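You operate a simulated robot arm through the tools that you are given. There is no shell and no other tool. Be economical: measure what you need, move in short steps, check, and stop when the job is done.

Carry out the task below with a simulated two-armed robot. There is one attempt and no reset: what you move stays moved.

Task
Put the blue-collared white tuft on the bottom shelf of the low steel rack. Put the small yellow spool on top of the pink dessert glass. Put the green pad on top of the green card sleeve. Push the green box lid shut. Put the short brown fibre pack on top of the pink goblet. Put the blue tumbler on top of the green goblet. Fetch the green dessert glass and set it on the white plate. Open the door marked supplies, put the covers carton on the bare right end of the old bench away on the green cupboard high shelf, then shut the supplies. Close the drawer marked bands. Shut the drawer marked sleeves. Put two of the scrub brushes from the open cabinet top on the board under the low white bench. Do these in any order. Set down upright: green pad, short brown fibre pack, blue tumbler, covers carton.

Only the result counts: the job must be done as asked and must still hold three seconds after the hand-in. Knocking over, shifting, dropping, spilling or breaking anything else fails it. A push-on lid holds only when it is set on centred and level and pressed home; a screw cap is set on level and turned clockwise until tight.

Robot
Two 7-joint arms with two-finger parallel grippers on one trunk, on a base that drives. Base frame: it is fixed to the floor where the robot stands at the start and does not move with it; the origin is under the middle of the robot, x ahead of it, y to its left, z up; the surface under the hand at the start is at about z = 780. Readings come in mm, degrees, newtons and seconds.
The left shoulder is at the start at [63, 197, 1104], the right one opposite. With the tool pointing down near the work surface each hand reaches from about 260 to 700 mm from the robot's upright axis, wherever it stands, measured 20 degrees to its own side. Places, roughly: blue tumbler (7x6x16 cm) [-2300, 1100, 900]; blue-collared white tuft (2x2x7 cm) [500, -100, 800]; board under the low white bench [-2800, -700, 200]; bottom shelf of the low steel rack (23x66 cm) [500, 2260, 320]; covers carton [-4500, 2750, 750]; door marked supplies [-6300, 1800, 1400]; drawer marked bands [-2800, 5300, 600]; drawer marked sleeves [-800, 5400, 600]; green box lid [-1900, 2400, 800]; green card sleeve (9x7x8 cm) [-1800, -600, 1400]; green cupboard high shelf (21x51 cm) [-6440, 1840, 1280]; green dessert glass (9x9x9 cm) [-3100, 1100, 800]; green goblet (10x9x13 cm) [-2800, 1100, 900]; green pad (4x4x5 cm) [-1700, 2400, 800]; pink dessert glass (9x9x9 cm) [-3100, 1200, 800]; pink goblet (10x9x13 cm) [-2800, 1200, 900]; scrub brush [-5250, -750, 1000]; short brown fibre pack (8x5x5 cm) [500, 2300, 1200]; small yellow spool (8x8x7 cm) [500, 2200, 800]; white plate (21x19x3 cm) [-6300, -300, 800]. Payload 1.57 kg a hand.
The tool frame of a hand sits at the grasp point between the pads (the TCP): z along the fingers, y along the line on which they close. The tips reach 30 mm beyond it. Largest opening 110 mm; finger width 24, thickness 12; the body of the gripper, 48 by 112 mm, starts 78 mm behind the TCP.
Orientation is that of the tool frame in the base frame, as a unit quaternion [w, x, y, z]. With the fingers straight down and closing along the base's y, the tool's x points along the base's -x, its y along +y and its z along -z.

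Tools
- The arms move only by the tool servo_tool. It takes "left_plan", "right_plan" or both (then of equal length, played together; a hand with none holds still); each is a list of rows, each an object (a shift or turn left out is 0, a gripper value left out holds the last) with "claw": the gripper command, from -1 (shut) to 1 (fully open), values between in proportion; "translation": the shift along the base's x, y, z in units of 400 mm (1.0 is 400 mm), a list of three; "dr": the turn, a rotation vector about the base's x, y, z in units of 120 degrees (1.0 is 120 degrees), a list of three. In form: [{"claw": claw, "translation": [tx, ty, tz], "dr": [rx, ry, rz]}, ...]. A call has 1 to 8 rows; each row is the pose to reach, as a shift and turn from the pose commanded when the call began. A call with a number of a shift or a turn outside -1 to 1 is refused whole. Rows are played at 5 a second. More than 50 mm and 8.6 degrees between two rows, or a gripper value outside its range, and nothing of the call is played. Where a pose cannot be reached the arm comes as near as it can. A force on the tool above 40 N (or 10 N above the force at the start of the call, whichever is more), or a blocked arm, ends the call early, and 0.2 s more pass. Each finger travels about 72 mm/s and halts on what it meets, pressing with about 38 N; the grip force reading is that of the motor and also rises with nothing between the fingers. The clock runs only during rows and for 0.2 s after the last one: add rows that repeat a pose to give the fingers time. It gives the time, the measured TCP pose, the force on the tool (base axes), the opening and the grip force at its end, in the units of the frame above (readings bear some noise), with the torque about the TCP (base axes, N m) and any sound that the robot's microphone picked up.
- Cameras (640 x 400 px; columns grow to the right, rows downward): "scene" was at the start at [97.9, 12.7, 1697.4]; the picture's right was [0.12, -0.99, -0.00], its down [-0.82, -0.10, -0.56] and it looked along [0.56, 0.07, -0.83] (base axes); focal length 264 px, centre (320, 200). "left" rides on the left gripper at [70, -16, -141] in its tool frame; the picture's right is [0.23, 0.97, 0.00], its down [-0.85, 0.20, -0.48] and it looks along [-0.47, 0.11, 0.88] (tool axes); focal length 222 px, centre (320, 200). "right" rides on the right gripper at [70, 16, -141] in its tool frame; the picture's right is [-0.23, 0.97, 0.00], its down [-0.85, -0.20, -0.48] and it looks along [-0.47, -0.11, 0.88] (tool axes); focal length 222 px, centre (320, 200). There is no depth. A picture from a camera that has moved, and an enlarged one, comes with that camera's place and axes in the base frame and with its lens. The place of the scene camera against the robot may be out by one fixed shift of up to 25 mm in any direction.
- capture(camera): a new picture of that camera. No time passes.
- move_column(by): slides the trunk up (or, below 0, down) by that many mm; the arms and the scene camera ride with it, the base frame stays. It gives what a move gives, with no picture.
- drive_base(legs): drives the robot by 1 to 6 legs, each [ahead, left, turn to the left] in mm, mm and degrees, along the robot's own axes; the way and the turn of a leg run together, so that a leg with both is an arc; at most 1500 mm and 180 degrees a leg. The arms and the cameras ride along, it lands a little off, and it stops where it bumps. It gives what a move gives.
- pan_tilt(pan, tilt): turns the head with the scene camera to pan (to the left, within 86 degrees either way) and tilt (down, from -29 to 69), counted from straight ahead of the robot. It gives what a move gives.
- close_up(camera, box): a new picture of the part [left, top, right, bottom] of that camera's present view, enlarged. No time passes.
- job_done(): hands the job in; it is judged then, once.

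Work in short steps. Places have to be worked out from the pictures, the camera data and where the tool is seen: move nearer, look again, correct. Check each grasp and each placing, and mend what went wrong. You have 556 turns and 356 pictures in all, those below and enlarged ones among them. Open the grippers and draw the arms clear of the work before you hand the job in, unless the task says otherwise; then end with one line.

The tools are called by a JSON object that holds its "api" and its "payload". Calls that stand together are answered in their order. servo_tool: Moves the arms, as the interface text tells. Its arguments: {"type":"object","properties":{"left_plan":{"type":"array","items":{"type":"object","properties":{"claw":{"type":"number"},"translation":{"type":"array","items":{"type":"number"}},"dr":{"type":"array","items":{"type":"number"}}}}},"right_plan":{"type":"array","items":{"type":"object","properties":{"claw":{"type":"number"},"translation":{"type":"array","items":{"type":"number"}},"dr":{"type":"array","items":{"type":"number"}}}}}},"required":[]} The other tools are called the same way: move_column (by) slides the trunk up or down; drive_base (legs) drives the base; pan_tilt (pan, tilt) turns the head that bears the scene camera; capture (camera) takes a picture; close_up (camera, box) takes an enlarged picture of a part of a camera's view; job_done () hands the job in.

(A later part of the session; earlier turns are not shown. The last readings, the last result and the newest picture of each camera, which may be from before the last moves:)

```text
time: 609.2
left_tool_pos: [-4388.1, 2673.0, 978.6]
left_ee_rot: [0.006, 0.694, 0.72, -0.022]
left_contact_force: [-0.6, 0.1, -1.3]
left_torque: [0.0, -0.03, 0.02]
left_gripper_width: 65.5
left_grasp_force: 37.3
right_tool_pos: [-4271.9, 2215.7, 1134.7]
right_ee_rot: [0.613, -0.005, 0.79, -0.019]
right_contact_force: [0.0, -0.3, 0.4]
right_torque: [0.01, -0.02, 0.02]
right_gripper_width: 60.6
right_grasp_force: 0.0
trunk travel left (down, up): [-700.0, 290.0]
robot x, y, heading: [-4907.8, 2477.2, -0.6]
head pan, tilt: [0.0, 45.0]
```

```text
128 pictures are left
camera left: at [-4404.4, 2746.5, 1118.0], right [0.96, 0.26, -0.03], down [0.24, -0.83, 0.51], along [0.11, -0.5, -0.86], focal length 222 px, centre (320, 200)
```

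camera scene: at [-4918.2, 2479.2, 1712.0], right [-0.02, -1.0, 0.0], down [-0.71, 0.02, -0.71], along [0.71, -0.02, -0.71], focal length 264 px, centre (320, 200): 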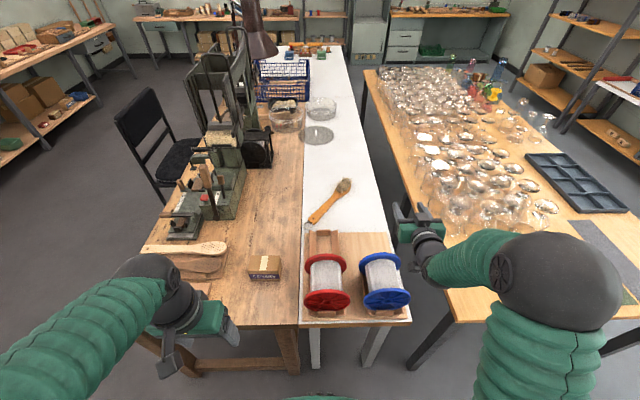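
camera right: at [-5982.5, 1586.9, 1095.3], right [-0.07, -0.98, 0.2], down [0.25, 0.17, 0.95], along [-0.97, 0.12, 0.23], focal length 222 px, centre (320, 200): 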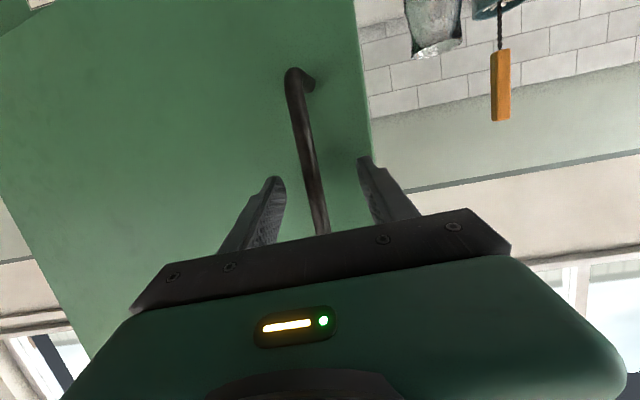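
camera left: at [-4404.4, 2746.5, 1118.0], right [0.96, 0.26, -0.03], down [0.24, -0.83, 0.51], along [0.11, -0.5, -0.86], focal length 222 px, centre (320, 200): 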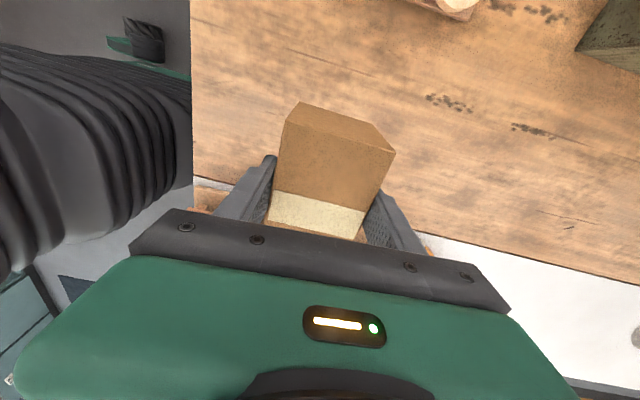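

Carton held (65 mm across). I yaw the hand back so its long side points along x, and set it down nearer the bench end.

{"api": "servo_tool", "payload": {"left_plan": [{"translation": [-0.02, 0, 0], "dr": [0, 0, 0.07]}, {"translation": [-0.05, 0, 0], "dr": [0, 0, 0.14]}, {"translation": [-0.08, 0, 0], "dr": [0, 0, 0.21]}, {"translation": [-0.11, 0, 0], "dr": [0, 0, 0.28]}, {"translation": [-0.14, 0, 0], "dr": [0, 0, 0.35]}, {"translation": [-0.17, 0, 0], "dr": [0, 0, 0.42]}, {"translation": [-0.2, 0, 0], "dr": [0, 0, 0.49]}, {"translation": [-0.22, 0, 0], "dr": [0, 0, 0.56]}]}}

{"api": "servo_tool", "payload": {"left_plan": [{"translation": [0, 0, 0], "dr": [0, 0, 0.065]}, {"translation": [0, 0, 0], "dr": [0, 0, 0.13]}, {"translation": [0, 0, -0.05], "dr": [0, 0, 0.17]}, {"translation": [0, 0, -0.14], "dr": [0, 0, 0.17]}, {"translation": [0, 0, -0.24], "dr": [0, 0, 0.17]}, {"translation": [0, 0, -0.31], "dr": [0, 0, 0.17]}, {"translation": [0, 0, -0.335], "dr": [0, 0, 0.17]}]}}

{"api": "capture", "payload": {"camera": "left"}}

```text
time: 611.0
left_tool_pos: [-4476.2, 2671.9, 979.1]
left_ee_rot: [0.017, 0.178, 0.984, -0.014]
left_contact_force: [-0.1, 0.0, -2.2]
left_torque: [0.01, 0.0, 0.01]
left_gripper_width: 65.6
left_grasp_force: 38.0
right_tool_pos: [-4273.3, 2214.2, 1134.7]
right_ee_rot: [0.613, -0.004, 0.789, -0.019]
right_contact_force: [-0.3, 0.6, 0.1]
right_torque: [-0.03, -0.03, -0.01]
right_gripper_width: 60.7
right_grasp_force: 0.0
trunk travel left (down, up): [-700.0, 290.0]
robot x, y, heading: [-4907.5, 2476.0, -0.2]
head pan, tilt: [0.0, 45.0]
```

```text
time: 612.6
left_tool_pos: [-4476.9, 2672.9, 845.4]
left_ee_rot: [0.019, 0.004, 1.0, -0.011]
left_contact_force: [0.0, -1.0, -2.4]
left_torque: [0.0, 0.04, 0.02]
left_gripper_width: 65.2
left_grasp_force: 37.3
right_tool_pos: [-4272.9, 2214.6, 1135.2]
right_ee_rot: [0.613, -0.006, 0.79, -0.019]
right_contact_force: [0.1, -0.2, -0.5]
right_torque: [0.02, -0.03, -0.03]
right_gripper_width: 60.7
right_grasp_force: 0.1
trunk travel left (down, up): [-700.0, 290.0]
robot x, y, heading: [-4908.5, 2478.9, 0.0]
head pan, tilt: [0.0, 45.0]
```

```text
127 pictures are left
camera left: at [-4551.3, 2658.9, 983.7], right [-0.22, 0.97, -0.03], down [0.84, 0.21, 0.51], along [0.5, 0.09, -0.86], focal length 222 px, centre (320, 200)
```

left: 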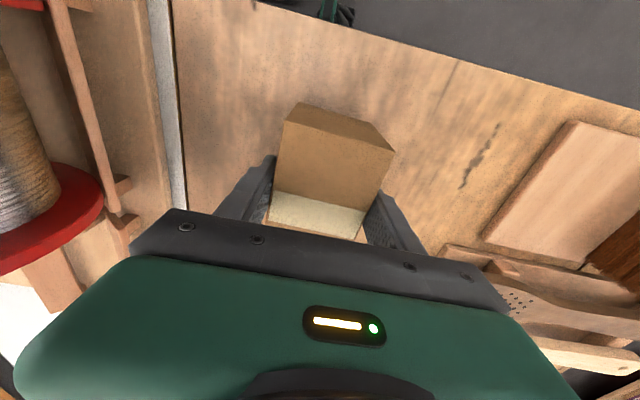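

Area is clear. I lower to contact and release.

{"api": "servo_tool", "payload": {"left_plan": [{"translation": [0, 0, -0.012]}, {"translation": [0, 0, -0.018]}, {"translation": [0, 0, -0.023]}, {"translation": [0, 0, -0.023]}]}}

{"api": "servo_tool", "payload": {"left_plan": [{"claw": 0.35}, {"claw": 0.6}, {"claw": 0.7}, {"translation": [0, 0, 0.1]}, {"translation": [0, 0, 0.22]}, {"translation": [-0.05, 0, 0.34]}, {"translation": [-0.12, 0.05, 0.44]}, {"translation": [-0.2, 0.1, 0.5]}]}}

{"api": "capture", "payload": {"camera": "scene"}}

```text
time: 613.6
left_tool_pos: [-4475.8, 2672.3, 839.0]
left_ee_rot: [0.021, 0.003, 1.0, -0.009]
left_contact_force: [3.3, 3.5, 29.3]
left_torque: [1.14, 0.39, -0.43]
left_gripper_width: 65.2
left_grasp_force: 38.2
right_tool_pos: [-4273.7, 2213.5, 1136.2]
right_ee_rot: [0.613, -0.005, 0.79, -0.018]
right_contact_force: [-0.7, 0.6, 0.0]
right_torque: [0.01, 0.02, -0.02]
right_gripper_width: 60.2
right_grasp_force: 0.2
trunk travel left (down, up): [-700.0, 290.0]
robot x, y, heading: [-4907.6, 2474.7, -0.3]
head pan, tilt: [0.0, 45.0]
```

```text
refused: row 6 steps farther than a row can; nothing moved
```

```text
126 pictures are left
camera scene: at [-4801.4, 2477.9, 1712.6], right [0.0, -1.0, 0.0], down [-0.71, 0.0, -0.71], along [0.71, 0.0, -0.71], focal length 264 px, centre (320, 200)
```

scene: 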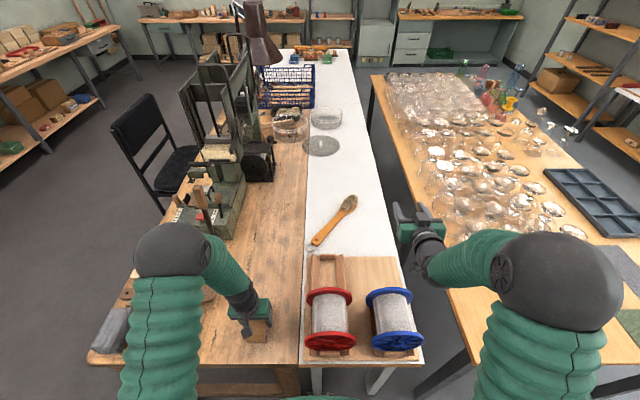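

Carton is on the bench. I open and rise with smaller steps.

{"api": "servo_tool", "payload": {"left_plan": [{"claw": 0.35}, {"claw": 0.6}, {"claw": 0.7}, {"translation": [0, 0, 0.1]}, {"translation": [0, 0, 0.22]}, {"translation": [-0.02, 0, 0.33]}, {"translation": [-0.06, 0.03, 0.42]}, {"translation": [-0.12, 0.06, 0.5]}]}}

{"api": "drive_base", "payload": {"legs": [[-330, 0, 0], [0, 440, 0]]}}

{"api": "move_column", "payload": {"by": -290}}

{"api": "capture", "payload": {"camera": "right"}}

{"api": "capture", "payload": {"camera": "scene"}}

```text
time: 615.4
left_tool_pos: [-4527.2, 2695.6, 1036.7]
left_ee_rot: [0.02, 0.002, 1.0, -0.011]
left_contact_force: [0.2, -1.2, 0.4]
left_torque: [-0.03, -0.01, 0.03]
left_gripper_width: 93.5
left_grasp_force: 0.1
right_tool_pos: [-4275.7, 2214.6, 1136.7]
right_ee_rot: [0.614, -0.005, 0.789, -0.019]
right_contact_force: [0.0, 0.3, 0.5]
right_torque: [0.02, -0.01, 0.0]
right_gripper_width: 60.4
right_grasp_force: 0.1
trunk travel left (down, up): [-700.0, 290.0]
robot x, y, heading: [-4902.7, 2477.5, -0.1]
head pan, tilt: [0.0, 45.0]
```

```text
time: 619.8
left_tool_pos: [-4851.4, 3127.1, 1035.8]
left_ee_rot: [0.019, 0.004, 1.0, -0.008]
left_contact_force: [0.3, -1.1, -0.8]
left_torque: [-0.01, -0.02, -0.01]
left_gripper_width: 93.7
left_grasp_force: 0.1
right_tool_pos: [-4601.4, 2644.5, 1132.6]
right_ee_rot: [0.613, -0.004, 0.79, -0.016]
right_contact_force: [-0.9, -0.2, 0.3]
right_torque: [-0.03, 0.0, 0.01]
right_gripper_width: 60.3
right_grasp_force: 0.1
trunk travel left (down, up): [-700.0, 290.0]
robot x, y, heading: [-5235.0, 2913.5, -0.4]
head pan, tilt: [0.0, 45.0]
```

```text
time: 622.7
left_tool_pos: [-4852.1, 3132.5, 744.3]
left_ee_rot: [0.019, 0.005, 1.0, -0.01]
left_contact_force: [0.0, -0.1, -0.7]
left_torque: [-0.01, 0.03, -0.02]
left_gripper_width: 93.3
left_grasp_force: 0.1
right_tool_pos: [-4601.6, 2649.6, 844.9]
right_ee_rot: [0.613, -0.006, 0.79, -0.018]
right_contact_force: [0.2, 0.3, -0.6]
right_torque: [0.04, -0.01, 0.01]
right_gripper_width: 61.0
right_grasp_force: 0.1
trunk travel left (down, up): [-410.0, 580.0]
robot x, y, heading: [-5232.4, 2910.0, -0.1]
head pan, tilt: [0.0, 45.0]
```

```text
125 pictures are left
camera right: at [-4755.7, 2666.2, 811.7], right [0.07, 0.98, 0.18], down [-0.25, -0.16, 0.95], along [0.96, -0.12, 0.24], focal length 222 px, centre (320, 200)
```

right: 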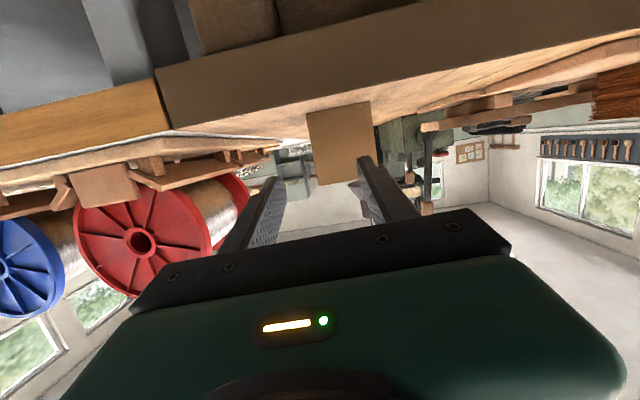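

```text
124 pictures are left
camera scene: at [-5126.6, 2915.8, 1421.9], right [0.0, -1.0, 0.0], down [-0.71, 0.0, -0.71], along [0.71, 0.0, -0.71], focal length 264 px, centre (320, 200)
```

scene: 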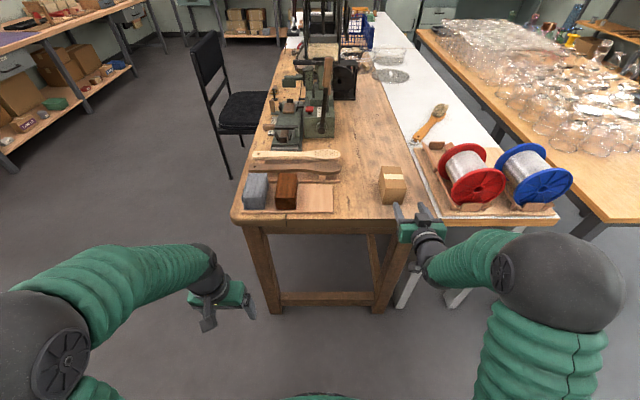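

Carton centre y≈2672. I align (open 95 mm, z≈822) and move in around it.

{"api": "servo_tool", "payload": {"right_plan": [{"claw": 0.75, "translation": [0, 0.03, -0.03]}, {"translation": [0, 0.055, -0.055]}, {"translation": [0.0, 0.055, -0.055]}]}}

{"api": "drive_base", "payload": {"legs": [[60, 0, 0]]}}

{"api": "servo_tool", "payload": {"right_plan": [{"translation": [0, 0, 0]}, {"translation": [0, 0, 0]}]}}

{"api": "capture", "payload": {"camera": "right"}}

```text
time: 623.5
left_tool_pos: [-4853.3, 3133.9, 745.0]
left_ee_rot: [0.019, 0.003, 1.0, -0.01]
left_contact_force: [-0.4, 0.1, 0.2]
left_torque: [-0.01, 0.03, 0.0]
left_gripper_width: 93.4
left_grasp_force: 0.2
right_tool_pos: [-4603.4, 2671.9, 823.3]
right_ee_rot: [0.613, -0.005, 0.79, -0.019]
right_contact_force: [0.1, -0.5, 0.2]
right_torque: [-0.02, 0.0, 0.01]
right_gripper_width: 96.3
right_grasp_force: 0.0
trunk travel left (down, up): [-410.0, 580.0]
robot x, y, heading: [-5231.7, 2912.0, -0.2]
head pan, tilt: [0.0, 45.0]
```

```text
time: 624.5
left_tool_pos: [-4792.6, 3133.0, 743.5]
left_ee_rot: [0.018, 0.004, 1.0, -0.01]
left_contact_force: [0.8, 0.2, 0.8]
left_torque: [-0.02, 0.04, -0.03]
left_gripper_width: 93.4
left_grasp_force: 0.1
right_tool_pos: [-4541.0, 2672.3, 821.3]
right_ee_rot: [0.612, -0.006, 0.79, -0.018]
right_contact_force: [-0.1, 0.2, -0.7]
right_torque: [-0.03, -0.02, 0.01]
right_gripper_width: 96.5
right_grasp_force: 0.1
trunk travel left (down, up): [-410.0, 580.0]
robot x, y, heading: [-5173.0, 2908.2, -0.3]
head pan, tilt: [0.0, 45.0]
```

```text
time: 625.1
left_tool_pos: [-4794.6, 3133.0, 744.7]
left_ee_rot: [0.018, 0.004, 1.0, -0.011]
left_contact_force: [-0.5, -0.1, 0.2]
left_torque: [0.03, 0.01, 0.02]
left_gripper_width: 93.5
left_grasp_force: 0.1
right_tool_pos: [-4543.1, 2672.9, 823.2]
right_ee_rot: [0.613, -0.004, 0.79, -0.02]
right_contact_force: [0.1, 0.8, 0.0]
right_torque: [-0.03, 0.0, -0.02]
right_gripper_width: 96.1
right_grasp_force: 0.0
trunk travel left (down, up): [-410.0, 580.0]
robot x, y, heading: [-5175.7, 2913.9, -0.3]
head pan, tilt: [0.0, 45.0]
```

```text
123 pictures are left
camera right: at [-4696.6, 2688.7, 789.5], right [0.07, 0.98, 0.18], down [-0.25, -0.16, 0.95], along [0.96, -0.12, 0.24], focal length 222 px, centre (320, 200)
```

right: 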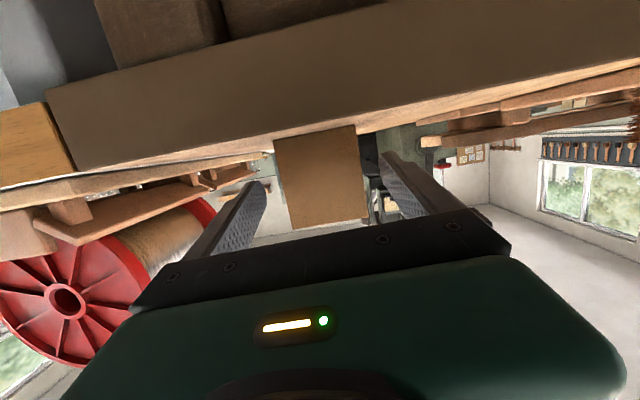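

Well centred. I move in 58 mm and close.

{"api": "drive_base", "payload": {"legs": [[56, 0, 0]]}}

{"api": "servo_tool", "payload": {"right_plan": [{"translation": [0, 0, 0]}, {"claw": 0.4}, {"claw": 0}, {"claw": -0.5}, {"claw": -1}, {"claw": -1}]}}

{"api": "capture", "payload": {"camera": "right"}}

```text
time: 626.1
left_tool_pos: [-4736.3, 3131.3, 743.8]
left_ee_rot: [0.018, 0.004, 1.0, -0.011]
left_contact_force: [0.3, 0.5, -0.6]
left_torque: [-0.05, 0.04, -0.02]
left_gripper_width: 93.6
left_grasp_force: 0.1
right_tool_pos: [-4486.4, 2672.9, 821.6]
right_ee_rot: [0.611, -0.004, 0.791, -0.02]
right_contact_force: [0.4, -0.8, 0.3]
right_torque: [-0.05, 0.01, -0.01]
right_gripper_width: 96.0
right_grasp_force: 0.0
trunk travel left (down, up): [-410.0, 580.0]
robot x, y, heading: [-5120.3, 2911.0, -0.1]
head pan, tilt: [0.0, 45.0]
```

```text
time: 627.5
left_tool_pos: [-4738.2, 3130.9, 744.8]
left_ee_rot: [0.019, 0.003, 1.0, -0.011]
left_contact_force: [0.5, -0.1, 0.4]
left_torque: [-0.05, 0.03, -0.02]
left_gripper_width: 93.3
left_grasp_force: 0.1
right_tool_pos: [-4487.9, 2671.9, 823.7]
right_ee_rot: [0.613, -0.005, 0.79, -0.019]
right_contact_force: [0.4, 0.2, 1.1]
right_torque: [-0.04, 0.03, 0.02]
right_gripper_width: 65.1
right_grasp_force: 38.5
trunk travel left (down, up): [-410.0, 580.0]
robot x, y, heading: [-5119.6, 2909.1, -0.1]
head pan, tilt: [0.0, 45.0]
```

```text
122 pictures are left
camera right: at [-4641.3, 2688.4, 789.8], right [0.07, 0.98, 0.18], down [-0.25, -0.16, 0.95], along [0.96, -0.12, 0.24], focal length 222 px, centre (320, 200)
```

right: 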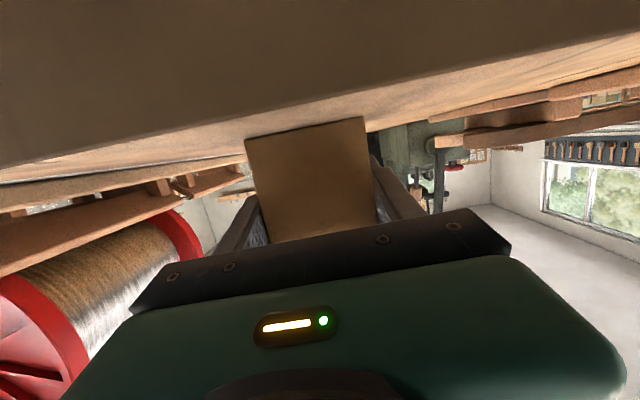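

Gripped at 65 mm. I lift with the trunk, back off, and raise further.

{"api": "move_column", "payload": {"by": 150}}

{"api": "drive_base", "payload": {"legs": [[-200, 0, 0]]}}

{"api": "move_column", "payload": {"by": 370}}

{"api": "capture", "payload": {"camera": "right"}}

```text
time: 629.2
left_tool_pos: [-4738.7, 3132.8, 895.4]
left_ee_rot: [0.019, 0.003, 1.0, -0.01]
left_contact_force: [0.3, -0.4, 0.0]
left_torque: [0.0, -0.02, 0.0]
left_gripper_width: 93.6
left_grasp_force: 0.1
right_tool_pos: [-4487.0, 2672.1, 973.2]
right_ee_rot: [0.613, -0.005, 0.79, -0.019]
right_contact_force: [0.2, -0.2, -1.6]
right_torque: [0.02, 0.02, 0.01]
right_gripper_width: 65.1
right_grasp_force: 38.1
trunk travel left (down, up): [-560.0, 430.0]
robot x, y, heading: [-5124.5, 2913.8, -0.3]
head pan, tilt: [0.0, 45.0]
```

```text
time: 630.8
left_tool_pos: [-4937.5, 3133.9, 894.0]
left_ee_rot: [0.019, 0.004, 1.0, -0.012]
left_contact_force: [-0.1, 0.1, 1.2]
left_torque: [0.0, 0.0, 0.0]
left_gripper_width: 93.4
left_grasp_force: 0.1
right_tool_pos: [-4687.4, 2672.7, 973.3]
right_ee_rot: [0.613, -0.005, 0.79, -0.019]
right_contact_force: [0.3, -0.8, -1.7]
right_torque: [0.01, 0.02, 0.03]
right_gripper_width: 65.1
right_grasp_force: 37.6
trunk travel left (down, up): [-560.0, 430.0]
robot x, y, heading: [-5319.3, 2912.1, -0.1]
head pan, tilt: [0.0, 45.0]
```

```text
time: 634.4
left_tool_pos: [-4938.7, 3132.5, 1266.4]
left_ee_rot: [0.021, 0.004, 1.0, -0.01]
left_contact_force: [0.6, 0.0, 0.5]
left_torque: [0.0, 0.01, 0.01]
left_gripper_width: 93.5
left_grasp_force: 0.0
right_tool_pos: [-4688.0, 2673.3, 1344.4]
right_ee_rot: [0.613, -0.005, 0.789, -0.019]
right_contact_force: [-0.3, 0.7, -2.4]
right_torque: [0.01, 0.05, 0.0]
right_gripper_width: 64.9
right_grasp_force: 37.7
trunk travel left (down, up): [-930.0, 60.0]
robot x, y, heading: [-5318.0, 2913.7, -0.2]
head pan, tilt: [0.0, 45.0]
```

```text
121 pictures are left
camera right: at [-4841.9, 2689.5, 1310.5], right [0.07, 0.98, 0.18], down [-0.26, -0.16, 0.95], along [0.96, -0.11, 0.24], focal length 222 px, centre (320, 200)
```

right: 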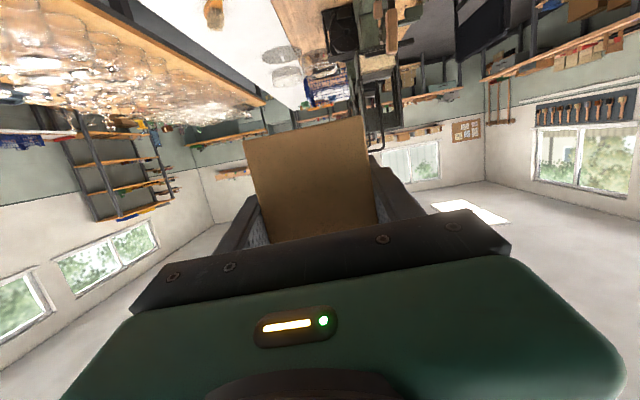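

I turn around away from the door, back up, pass below the door's edge, and line up with the shelf.

{"api": "drive_base", "payload": {"legs": [[0, 0, 180], [-430, 0, 0], [0, 1460, 0], [400, 0, 0]]}}

{"api": "pan_tilt", "payload": {"pan": -10, "tilt": 30}}

{"api": "capture", "payload": {"camera": "scene"}}

{"api": "capture", "payload": {"camera": "right"}}

```text
time: 653.3
left_tool_pos: [-5682.8, 1221.5, 1267.6]
left_ee_rot: [-0.011, 1.0, -0.003, -0.022]
left_contact_force: [-0.4, -0.5, -0.7]
left_torque: [-0.03, 0.01, -0.04]
left_gripper_width: 93.3
left_grasp_force: 0.1
right_tool_pos: [-5933.5, 1682.2, 1346.8]
right_ee_rot: [-0.018, 0.788, 0.006, -0.616]
right_contact_force: [0.3, -0.1, -2.6]
right_torque: [0.0, 0.0, 0.0]
right_gripper_width: 64.5
right_grasp_force: 38.3
trunk travel left (down, up): [-930.0, 60.0]
robot x, y, heading: [-5304.0, 1443.9, 179.7]
head pan, tilt: [0.0, 45.0]
```

```text
time: 654.1
left_tool_pos: [-5683.7, 1222.7, 1266.3]
left_ee_rot: [-0.01, 1.0, -0.003, -0.021]
left_contact_force: [-0.9, -0.8, 1.2]
left_torque: [0.0, 0.0, 0.0]
left_gripper_width: 93.5
left_grasp_force: 0.1
right_tool_pos: [-5935.2, 1683.2, 1346.2]
right_ee_rot: [-0.019, 0.789, 0.005, -0.614]
right_contact_force: [-0.1, 0.4, -1.3]
right_torque: [-0.03, -0.06, 0.01]
right_gripper_width: 64.6
right_grasp_force: 37.6
trunk travel left (down, up): [-930.0, 60.0]
robot x, y, heading: [-5305.4, 1444.4, 179.6]
head pan, tilt: [-10.0, 30.0]
```

```text
120 pictures are left
camera scene: at [-5434.7, 1464.4, 1964.5], right [0.18, 0.98, 0.0], down [0.49, -0.09, -0.87], along [-0.85, 0.15, -0.5], focal length 264 px, centre (320, 200)
```

scene: 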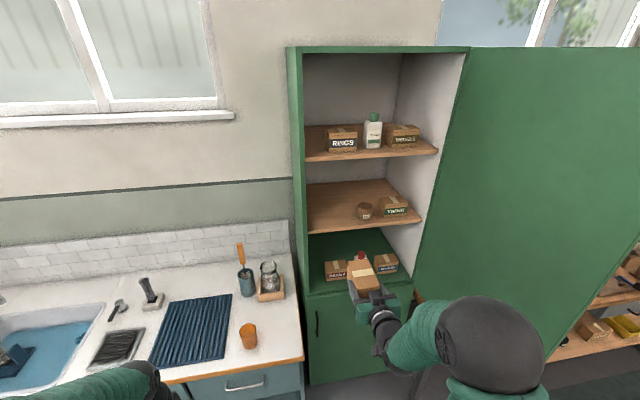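

```text
119 pictures are left
camera right: at [-5780.5, 1664.5, 1311.6], right [-0.07, -0.98, 0.19], down [0.26, 0.16, 0.95], along [-0.96, 0.11, 0.24], focal length 222 px, centre (320, 200)
```

right: 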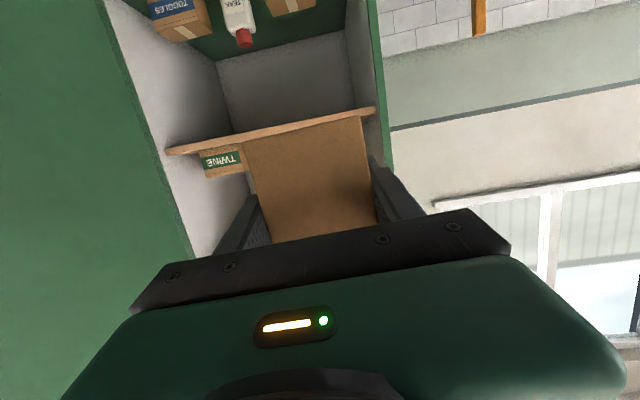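

Carton bottom is ≈1310, shelf top ≈1275, front edge x≈-6335; target y≈1690 is free. I drive in 330 mm and check.

{"api": "drive_base", "payload": {"legs": [[330, 0, 0]]}}

{"api": "servo_tool", "payload": {"right_plan": [{"translation": [0, 0, 0]}, {"translation": [0, 0, 0]}]}}

{"api": "capture", "payload": {"camera": "right"}}

{"api": "capture", "payload": {"camera": "scene"}}

```text
time: 656.3
left_tool_pos: [-6012.2, 1223.8, 1267.7]
left_ee_rot: [-0.011, 1.0, -0.002, -0.022]
left_contact_force: [0.0, -0.4, 0.2]
left_torque: [0.02, 0.0, -0.01]
left_gripper_width: 93.8
left_grasp_force: 0.1
right_tool_pos: [-6262.8, 1681.8, 1347.7]
right_ee_rot: [-0.017, 0.788, 0.008, -0.615]
right_contact_force: [-0.8, -0.1, -2.0]
right_torque: [-0.02, -0.03, 0.0]
right_gripper_width: 64.6
right_grasp_force: 38.7
trunk travel left (down, up): [-930.0, 60.0]
robot x, y, heading: [-5633.4, 1441.6, 179.8]
head pan, tilt: [-10.0, 30.0]
```

```text
time: 656.9
left_tool_pos: [-6012.9, 1222.7, 1266.3]
left_ee_rot: [-0.01, 1.0, -0.002, -0.022]
left_contact_force: [-0.3, 0.2, -0.6]
left_torque: [0.02, 0.02, 0.0]
left_gripper_width: 93.6
left_grasp_force: 0.0
right_tool_pos: [-6264.2, 1684.2, 1346.6]
right_ee_rot: [-0.018, 0.788, 0.006, -0.615]
right_contact_force: [-0.4, 0.4, -1.2]
right_torque: [-0.01, -0.09, 0.04]
right_gripper_width: 64.5
right_grasp_force: 38.7
trunk travel left (down, up): [-930.0, 60.0]
robot x, y, heading: [-5632.9, 1444.3, 179.9]
head pan, tilt: [-10.0, 30.0]
```

```text
118 pictures are left
camera right: at [-6109.9, 1664.7, 1312.4], right [-0.07, -0.98, 0.18], down [0.26, 0.16, 0.95], along [-0.96, 0.11, 0.24], focal length 222 px, centre (320, 200)
```

right: 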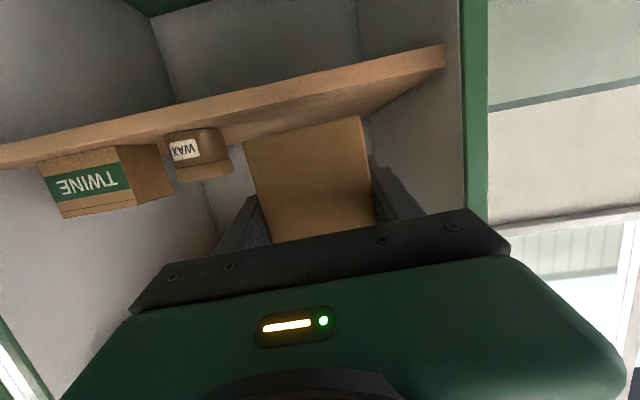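

```text
117 pictures are left
camera scene: at [-5765.3, 1464.8, 1964.6], right [0.18, 0.98, 0.0], down [0.49, -0.09, -0.87], along [-0.85, 0.15, -0.5], focal length 264 px, centre (320, 200)
```

scene: 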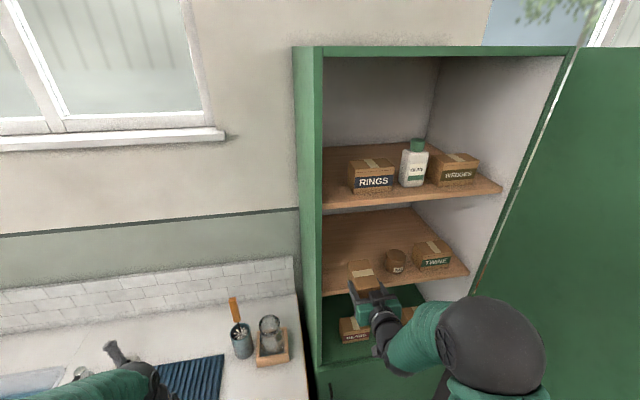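

Clear of the WAX jar (63 mm). I drive in 150 mm more.

{"api": "drive_base", "payload": {"legs": [[150, 0, 0]]}}

{"api": "servo_tool", "payload": {"right_plan": [{"translation": [0, 0, 0]}, {"translation": [0, 0, 0]}]}}

{"api": "capture", "payload": {"camera": "right"}}

```text
time: 658.2
left_tool_pos: [-6158.4, 1221.5, 1267.0]
left_ee_rot: [-0.01, 1.0, -0.001, -0.024]
left_contact_force: [-0.8, 0.6, 0.5]
left_torque: [-0.02, 0.02, 0.0]
left_gripper_width: 93.6
left_grasp_force: 0.0
right_tool_pos: [-6412.1, 1681.7, 1349.5]
right_ee_rot: [-0.018, 0.787, 0.007, -0.617]
right_contact_force: [0.2, 0.7, -0.9]
right_torque: [0.04, 0.0, -0.01]
right_gripper_width: 64.7
right_grasp_force: 37.9
trunk travel left (down, up): [-930.0, 60.0]
robot x, y, heading: [-5790.7, 1445.9, 180.2]
head pan, tilt: [-10.0, 30.0]
```

```text
time: 658.8
left_tool_pos: [-6161.3, 1222.3, 1266.5]
left_ee_rot: [-0.01, 1.0, -0.002, -0.023]
left_contact_force: [-0.2, -0.6, -0.2]
left_torque: [0.0, 0.04, 0.0]
left_gripper_width: 93.5
left_grasp_force: 0.0
right_tool_pos: [-6413.7, 1681.9, 1348.3]
right_ee_rot: [-0.018, 0.788, 0.006, -0.615]
right_contact_force: [-0.8, -0.7, -1.2]
right_torque: [-0.01, -0.01, 0.01]
right_gripper_width: 65.0
right_grasp_force: 38.0
trunk travel left (down, up): [-930.0, 60.0]
robot x, y, heading: [-5787.6, 1445.7, 180.0]
head pan, tilt: [-10.0, 30.0]
```

```text
116 pictures are left
camera right: at [-6259.1, 1663.9, 1313.4], right [-0.07, -0.98, 0.18], down [0.26, 0.16, 0.95], along [-0.96, 0.11, 0.24], focal length 222 px, centre (320, 200)
```

right: 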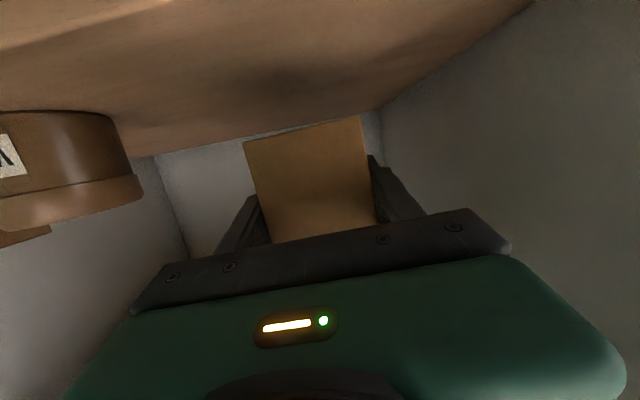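

Inside over the shelf. I lower 30 mm by trunk, then in small arm steps to contact.

{"api": "move_column", "payload": {"by": -30}}

{"api": "servo_tool", "payload": {"right_plan": [{"translation": [0, 0, -0.01]}, {"translation": [0, 0, -0.018]}, {"translation": [0, 0, -0.026]}, {"translation": [0, 0, -0.034]}, {"translation": [0, 0, -0.042]}]}}

```text
time: 659.6
left_tool_pos: [-6163.1, 1222.4, 1236.5]
left_ee_rot: [-0.011, 1.0, -0.002, -0.022]
left_contact_force: [0.1, 0.2, -0.2]
left_torque: [0.0, 0.01, 0.04]
left_gripper_width: 93.5
left_grasp_force: 0.0
right_tool_pos: [-6414.7, 1682.3, 1316.5]
right_ee_rot: [-0.018, 0.788, 0.007, -0.615]
right_contact_force: [-0.2, -0.2, -1.6]
right_torque: [0.0, -0.05, 0.0]
right_gripper_width: 64.6
right_grasp_force: 38.6
trunk travel left (down, up): [-900.0, 90.0]
robot x, y, heading: [-5787.2, 1443.1, 180.2]
head pan, tilt: [-10.0, 30.0]
```

```text
time: 660.7
left_tool_pos: [-6162.4, 1221.9, 1236.8]
left_ee_rot: [-0.011, 1.0, -0.001, -0.021]
left_contact_force: [0.2, 0.2, 0.6]
left_torque: [-0.01, -0.04, 0.03]
left_gripper_width: 93.3
left_grasp_force: 0.1
right_tool_pos: [-6415.9, 1681.7, 1309.9]
right_ee_rot: [-0.019, 0.782, 0.006, -0.623]
right_contact_force: [6.4, -0.1, 14.1]
right_torque: [-0.49, -0.76, 0.21]
right_gripper_width: 64.9
right_grasp_force: 38.2
trunk travel left (down, up): [-900.0, 90.0]
robot x, y, heading: [-5785.7, 1444.4, 179.9]
head pan, tilt: [-10.0, 30.0]
stopped in row 5 (right hand): the force on the tool passed its limit at 41 N (the readings are from after the stop); the commanded pose is now the measured one
```

Contact (shelf top ≈1273). I ease and open slowly.

{"api": "servo_tool", "payload": {"right_plan": [{"translation": [0, 0, 0.004]}, {"claw": 0.25, "translation": [0, 0, 0.004]}, {"claw": 0.4, "translation": [0, 0, 0.004]}, {"claw": 0.55, "translation": [0, 0, 0.004]}, {"claw": 0.55, "translation": [0, 0, 0.01]}]}}

{"api": "capture", "payload": {"camera": "right"}}

```text
time: 661.9
left_tool_pos: [-6164.8, 1223.0, 1235.3]
left_ee_rot: [-0.01, 1.0, -0.002, -0.02]
left_contact_force: [-0.1, -0.2, 0.4]
left_torque: [0.03, 0.02, -0.02]
left_gripper_width: 93.5
left_grasp_force: 0.2
right_tool_pos: [-6420.7, 1684.1, 1309.0]
right_ee_rot: [-0.019, 0.784, 0.007, -0.62]
right_contact_force: [0.1, -0.3, -0.1]
right_torque: [0.02, 0.0, -0.01]
right_gripper_width: 85.2
right_grasp_force: 0.0
trunk travel left (down, up): [-900.0, 90.0]
robot x, y, heading: [-5789.1, 1445.6, 180.0]
head pan, tilt: [-10.0, 30.0]
```

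```text
115 pictures are left
camera right: at [-6265.5, 1664.2, 1273.6], right [-0.07, -0.98, 0.18], down [0.27, 0.16, 0.95], along [-0.96, 0.11, 0.25], focal length 222 px, centre (320, 200)
```

right: 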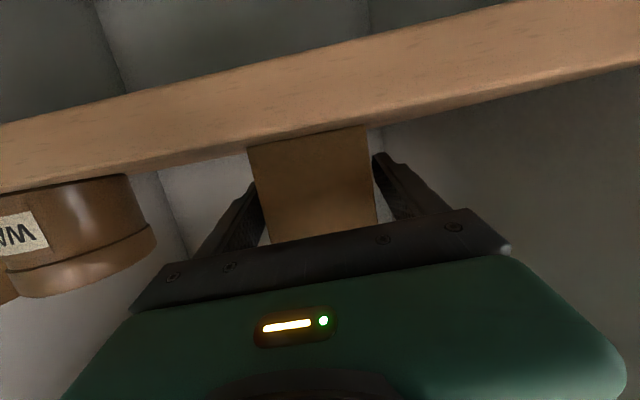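

Carton stands on the shelf. I back straight out.

{"api": "drive_base", "payload": {"legs": [[-250, 0, 0], [-350, 0, 0]]}}

{"api": "capture", "payload": {"camera": "scene"}}

{"api": "close_up", "payload": {"camera": "right", "box": [160, 60, 440, 240]}}

```text
time: 665.6
left_tool_pos: [-5562.2, 1221.6, 1234.9]
left_ee_rot: [-0.01, 1.0, 0.0, -0.02]
left_contact_force: [-0.3, 0.2, -0.1]
left_torque: [-0.01, 0.03, 0.01]
left_gripper_width: 93.5
left_grasp_force: 0.0
right_tool_pos: [-5816.9, 1680.5, 1308.4]
right_ee_rot: [-0.018, 0.785, 0.008, -0.619]
right_contact_force: [-0.3, 0.9, -0.2]
right_torque: [0.01, -0.02, 0.01]
right_gripper_width: 85.3
right_grasp_force: 0.1
trunk travel left (down, up): [-900.0, 90.0]
robot x, y, heading: [-5183.6, 1446.2, -180.0]
head pan, tilt: [-10.0, 30.0]
```

```text
114 pictures are left
camera scene: at [-5317.0, 1463.8, 1934.1], right [0.17, 0.99, 0.0], down [0.5, -0.09, -0.86], along [-0.85, 0.15, -0.5], focal length 264 px, centre (320, 200)
```

scene: 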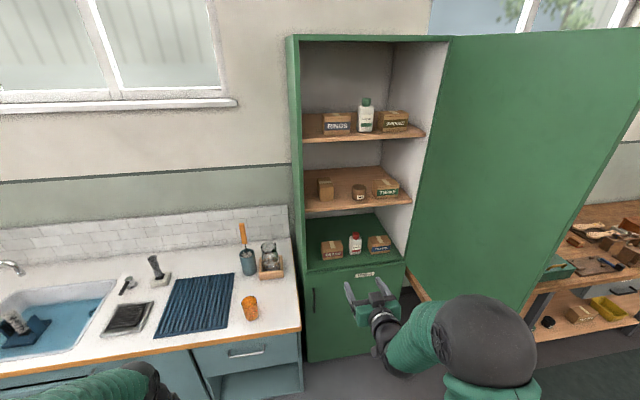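

```text
2.22 times, centred on (300, 150) of right
camera zoom: at [-5663.2, 1662.8, 1272.7], right [-0.06, -0.98, 0.18], down [0.27, 0.16, 0.95], along [-0.96, 0.11, 0.25], focal length 494 px, centre (364, 311)
```

zoom: 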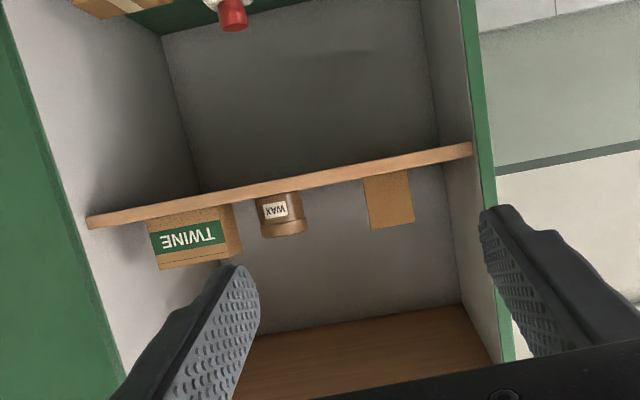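

Carton is in place. To shut the door I close the fingers, go around the door's free edge to its outer (+y) side.

{"api": "servo_tool", "payload": {"right_plan": [{"claw": 0}, {"claw": -1}, {"claw": -1}, {"claw": -1}]}}

{"api": "drive_base", "payload": {"legs": [[-200, 0, 0], [0, -660, 0], [230, 0, 0]]}}

{"api": "pan_tilt", "payload": {"pan": -15, "tilt": 35}}

{"api": "capture", "payload": {"camera": "scene"}}

```text
time: 666.6
left_tool_pos: [-5556.1, 1222.3, 1236.4]
left_ee_rot: [-0.01, 1.0, 0.0, -0.021]
left_contact_force: [-0.8, -0.7, 0.7]
left_torque: [-0.01, 0.0, 0.0]
left_gripper_width: 93.3
left_grasp_force: 0.0
right_tool_pos: [-5810.2, 1681.7, 1311.5]
right_ee_rot: [-0.018, 0.783, 0.008, -0.621]
right_contact_force: [0.5, 0.7, 0.0]
right_torque: [0.01, -0.03, -0.02]
right_gripper_width: 0.0
right_grasp_force: 21.6
trunk travel left (down, up): [-900.0, 90.0]
robot x, y, heading: [-5183.4, 1443.9, -179.9]
head pan, tilt: [-10.0, 30.0]
```

```text
time: 672.8
left_tool_pos: [-5582.0, 1883.6, 1239.1]
left_ee_rot: [-0.01, 1.0, -0.002, -0.025]
left_contact_force: [-0.2, -0.2, 0.5]
left_torque: [-0.01, 0.05, -0.01]
left_gripper_width: 93.5
left_grasp_force: 0.0
right_tool_pos: [-5836.4, 2343.2, 1313.3]
right_ee_rot: [-0.019, 0.782, 0.006, -0.623]
right_contact_force: [0.3, 0.0, -0.1]
right_torque: [-0.02, 0.03, -0.01]
right_gripper_width: 0.0
right_grasp_force: 21.2
trunk travel left (down, up): [-900.0, 90.0]
robot x, y, heading: [-5213.4, 2105.7, 179.8]
head pan, tilt: [-10.0, 30.0]
```

```text
time: 673.5
left_tool_pos: [-5585.8, 1882.4, 1238.0]
left_ee_rot: [-0.012, 1.0, -0.002, -0.023]
left_contact_force: [0.4, -0.8, -0.7]
left_torque: [0.0, -0.01, 0.0]
left_gripper_width: 93.7
left_grasp_force: 0.0
right_tool_pos: [-5837.9, 2342.7, 1313.6]
right_ee_rot: [-0.02, 0.783, 0.006, -0.622]
right_contact_force: [0.4, -0.3, -0.7]
right_torque: [-0.01, -0.04, -0.02]
right_gripper_width: 0.0
right_grasp_force: 21.2
trunk travel left (down, up): [-900.0, 90.0]
robot x, y, heading: [-5217.4, 2102.4, 179.8]
head pan, tilt: [-15.0, 35.0]
```

```text
112 pictures are left
camera scene: at [-5335.0, 2129.9, 1927.0], right [0.26, 0.97, 0.0], down [0.55, -0.15, -0.82], along [-0.79, 0.21, -0.57], focal length 264 px, centre (320, 200)
```

scene: 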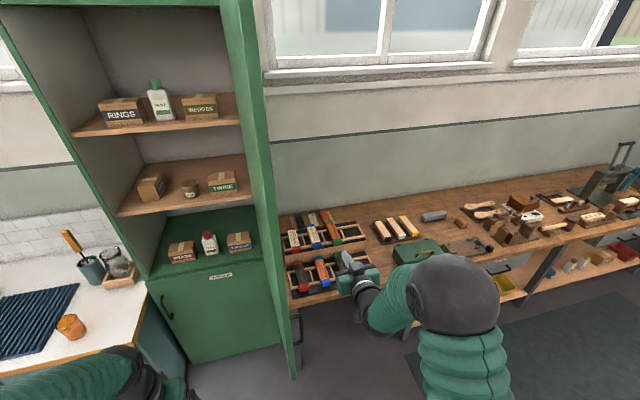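

The right hand is on the door's outer side. I push it along its closing arc by strafing.

{"api": "drive_base", "payload": {"legs": [[-16, 233, 0], [10, 117, 0], [40, 111, 0]]}}

{"api": "capture", "payload": {"camera": "scene"}}

```text
time: 677.4
left_tool_pos: [-5615.1, 1380.2, 1231.1]
left_ee_rot: [-0.025, 0.999, 0.003, -0.026]
left_contact_force: [0.7, -1.8, -0.6]
left_torque: [0.14, 0.07, 0.03]
left_gripper_width: 93.3
left_grasp_force: 0.1
right_tool_pos: [-5869.1, 1836.1, 1323.0]
right_ee_rot: [-0.028, 0.783, 0.019, -0.621]
right_contact_force: [-0.2, -4.4, 0.6]
right_torque: [0.06, -0.02, -0.32]
right_gripper_width: 0.0
right_grasp_force: 21.6
trunk travel left (down, up): [-900.0, 90.0]
robot x, y, heading: [-5249.6, 1640.4, 179.9]
head pan, tilt: [-15.0, 35.0]
stopped in leg 3: the robot was blocked; the commanded pose is now the measured one
```

```text
111 pictures are left
camera scene: at [-5374.9, 1613.1, 1926.5], right [0.26, 0.97, 0.03], down [0.56, -0.12, -0.82], along [-0.79, 0.23, -0.57], focal length 264 px, centre (320, 200)
```

scene: 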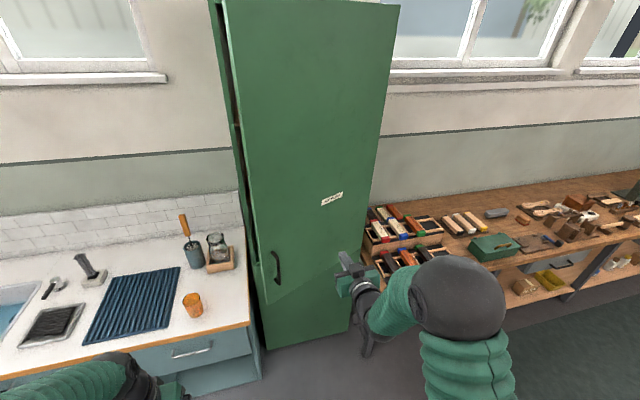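

The door swung nearly shut. I check the state, then move to push it home near the handle edge.

{"api": "servo_tool", "payload": {"right_plan": [{"translation": [0, 0, 0]}, {"translation": [0, 0, 0]}, {"translation": [0, 0, 0]}]}}

{"api": "capture", "payload": {"camera": "right"}}

```text
time: 678.2
left_tool_pos: [-5614.4, 1412.6, 1239.7]
left_ee_rot: [-0.013, 1.0, -0.001, -0.027]
left_contact_force: [0.2, -0.9, 0.7]
left_torque: [0.06, 0.01, 0.02]
left_gripper_width: 93.5
left_grasp_force: 0.0
right_tool_pos: [-5868.3, 1872.3, 1316.2]
right_ee_rot: [-0.019, 0.783, 0.009, -0.621]
right_contact_force: [0.5, -0.3, 0.9]
right_torque: [0.02, -0.04, -0.12]
right_gripper_width: 0.0
right_grasp_force: 21.5
trunk travel left (down, up): [-900.0, 90.0]
robot x, y, heading: [-5247.9, 1639.1, 179.9]
head pan, tilt: [-15.0, 35.0]
```

```text
110 pictures are left
camera right: at [-5713.9, 1855.1, 1279.6], right [-0.06, -0.98, 0.18], down [0.27, 0.16, 0.95], along [-0.96, 0.11, 0.26], focal length 222 px, centre (320, 200)
```

right: 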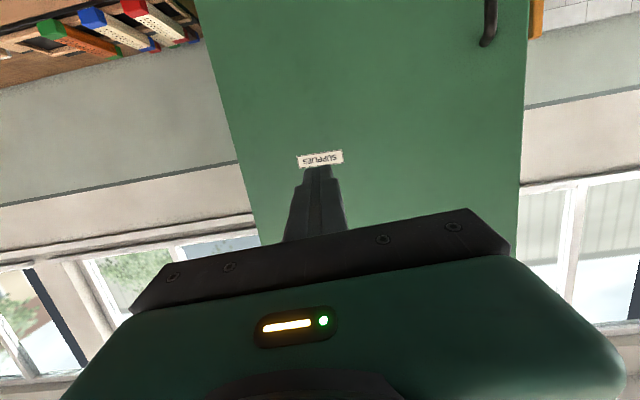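

Label reads SUPPLIES. I strafe left 220 mm and push straight toward -x near the free edge.

{"api": "drive_base", "payload": {"legs": [[0, 215, 0], [220, 0, 0]]}}

{"api": "drive_base", "payload": {"legs": [[100, 0, 0], [70, 0, 0]]}}

{"api": "capture", "payload": {"camera": "scene"}}

```text
time: 681.1
left_tool_pos: [-5829.4, 1189.5, 1238.3]
left_ee_rot: [-0.017, 0.999, -0.001, -0.028]
left_contact_force: [1.2, -0.6, -0.6]
left_torque: [0.12, 0.04, 0.01]
left_gripper_width: 93.8
left_grasp_force: 0.1
right_tool_pos: [-6082.1, 1649.5, 1322.6]
right_ee_rot: [-0.024, 0.781, 0.01, -0.624]
right_contact_force: [-1.0, -3.0, 0.8]
right_torque: [0.07, -0.05, -0.17]
right_gripper_width: 0.0
right_grasp_force: 21.4
trunk travel left (down, up): [-900.0, 90.0]
robot x, y, heading: [-5469.7, 1427.5, 179.6]
head pan, tilt: [-15.0, 35.0]
```

```text
time: 683.0
left_tool_pos: [-6004.1, 1210.5, 1240.1]
left_ee_rot: [-0.009, 1.0, -0.003, -0.026]
left_contact_force: [-0.2, -0.4, -0.2]
left_torque: [0.0, 0.01, -0.01]
left_gripper_width: 93.6
left_grasp_force: 0.0
right_tool_pos: [-6250.2, 1671.6, 1315.7]
right_ee_rot: [-0.015, 0.781, 0.005, -0.625]
right_contact_force: [0.2, 0.8, 1.1]
right_torque: [-0.03, -0.01, 0.02]
right_gripper_width: 0.2
right_grasp_force: 21.2
trunk travel left (down, up): [-900.0, 90.0]
robot x, y, heading: [-5633.6, 1427.5, 180.0]
head pan, tilt: [-15.0, 35.0]
stopped in leg 2: the force on the tool passed its limit at 284 N (the readings are from after the stop); the commanded pose is now the measured one
```

```text
109 pictures are left
camera scene: at [-5761.1, 1448.0, 1926.6], right [0.26, 0.97, 0.0], down [0.56, -0.15, -0.82], along [-0.79, 0.22, -0.57], focal length 264 px, centre (320, 200)
```

scene: 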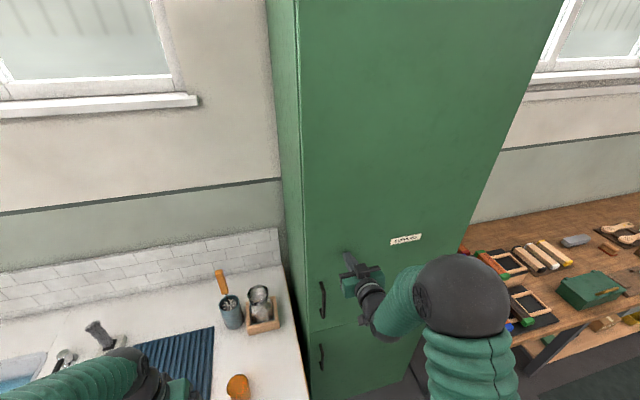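

The supplies door is shut. I back off and go verify the bands drawer and other placements from a distance.

{"api": "drive_base", "payload": {"legs": [[-550, 0, 0], [0, -1500, 0], [0, -500, 0], [0, 0, -90]]}}

{"api": "pan_tilt", "payload": {"pan": -45, "tilt": 15}}

{"api": "capture", "payload": {"camera": "scene"}}

```text
time: 699.5
left_tool_pos: [-5317.4, 3786.6, 1240.2]
left_ee_rot: [-0.025, 0.711, -0.703, -0.013]
left_contact_force: [0.7, 0.1, -0.5]
left_torque: [-0.01, 0.02, 0.04]
left_gripper_width: 93.4
left_grasp_force: 0.0
right_tool_pos: [-4861.0, 4040.9, 1315.4]
right_ee_rot: [-0.448, 0.56, -0.545, -0.434]
right_contact_force: [0.4, 0.3, -0.2]
right_torque: [-0.02, 0.03, -0.01]
right_gripper_width: 0.1
right_grasp_force: 21.4
trunk travel left (down, up): [-900.0, 90.0]
robot x, y, heading: [-5092.4, 3419.2, 90.7]
head pan, tilt: [-15.0, 35.0]
```

```text
time: 700.5
left_tool_pos: [-5315.4, 3785.4, 1240.9]
left_ee_rot: [-0.024, 0.711, -0.703, -0.014]
left_contact_force: [0.2, -0.7, -0.9]
left_torque: [-0.01, 0.0, 0.0]
left_gripper_width: 93.2
left_grasp_force: 0.1
right_tool_pos: [-4859.9, 4038.3, 1314.2]
right_ee_rot: [-0.448, 0.56, -0.544, -0.435]
right_contact_force: [0.3, -0.2, -0.4]
right_torque: [0.0, 0.0, 0.03]
right_gripper_width: 0.0
right_grasp_force: 21.5
trunk travel left (down, up): [-900.0, 90.0]
robot x, y, heading: [-5096.6, 3422.5, 90.6]
head pan, tilt: [-45.0, 15.0]
```

```text
108 pictures are left
camera scene: at [-5038.7, 3525.2, 1958.7], right [0.72, -0.7, 0.0], down [-0.18, -0.19, -0.97], along [0.67, 0.69, -0.26], focal length 264 px, centre (320, 200)
```

scene: 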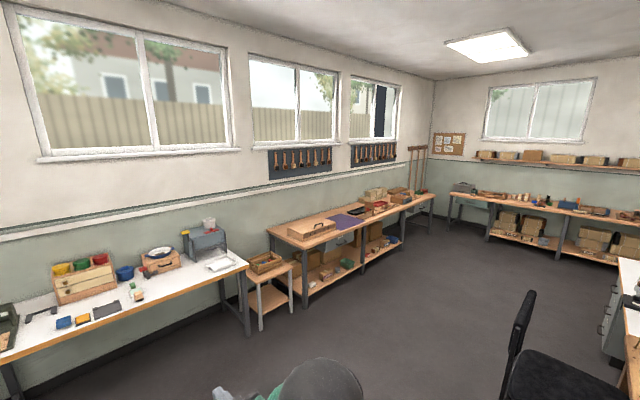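

{"api": "close_up", "payload": {"camera": "scene", "box": [240, 180, 440, 310]}}

{"api": "pan_tilt", "payload": {"pan": 82, "tilt": 20}}

{"api": "capture", "payload": {"camera": "scene"}}

```text
3.08 times, centred on (340, 245) of scene
camera zoom: at [-5038.7, 3525.2, 1958.7], right [0.72, -0.7, 0.0], down [-0.18, -0.19, -0.97], along [0.67, 0.69, -0.26], focal length 812 px, centre (258, 62)
```

zoom: 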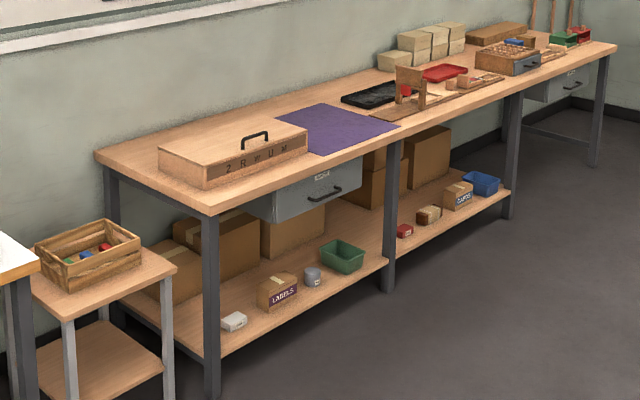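

```text
time: 702.5
left_tool_pos: [-5316.1, 3786.6, 1240.9]
left_ee_rot: [-0.024, 0.711, -0.703, -0.015]
left_contact_force: [0.0, 0.4, -0.7]
left_torque: [0.01, 0.01, 0.0]
left_gripper_width: 93.4
left_grasp_force: 0.0
right_tool_pos: [-4859.3, 4038.8, 1314.9]
right_ee_rot: [-0.448, 0.559, -0.544, -0.436]
right_contact_force: [-0.6, 0.5, 0.4]
right_torque: [-0.01, 0.0, 0.0]
right_gripper_width: 0.1
right_grasp_force: 21.0
trunk travel left (down, up): [-900.0, 90.0]
robot x, y, heading: [-5094.5, 3419.6, 90.6]
head pan, tilt: [82.0, 20.0]
```

```text
106 pictures are left
camera scene: at [-5196.0, 3470.2, 1950.7], right [0.13, 0.99, 0.0], down [0.34, -0.05, -0.94], along [-0.93, 0.12, -0.34], focal length 264 px, centre (320, 200)
```

scene: 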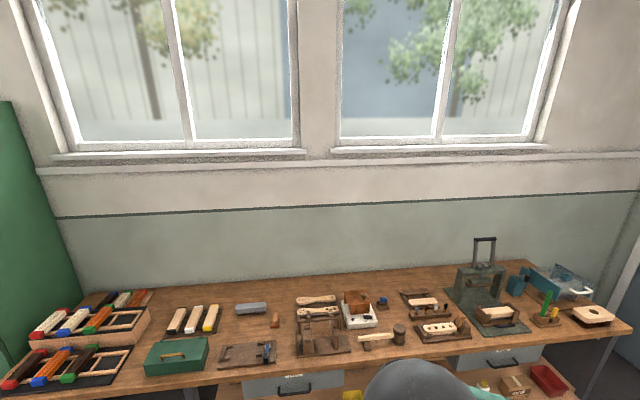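

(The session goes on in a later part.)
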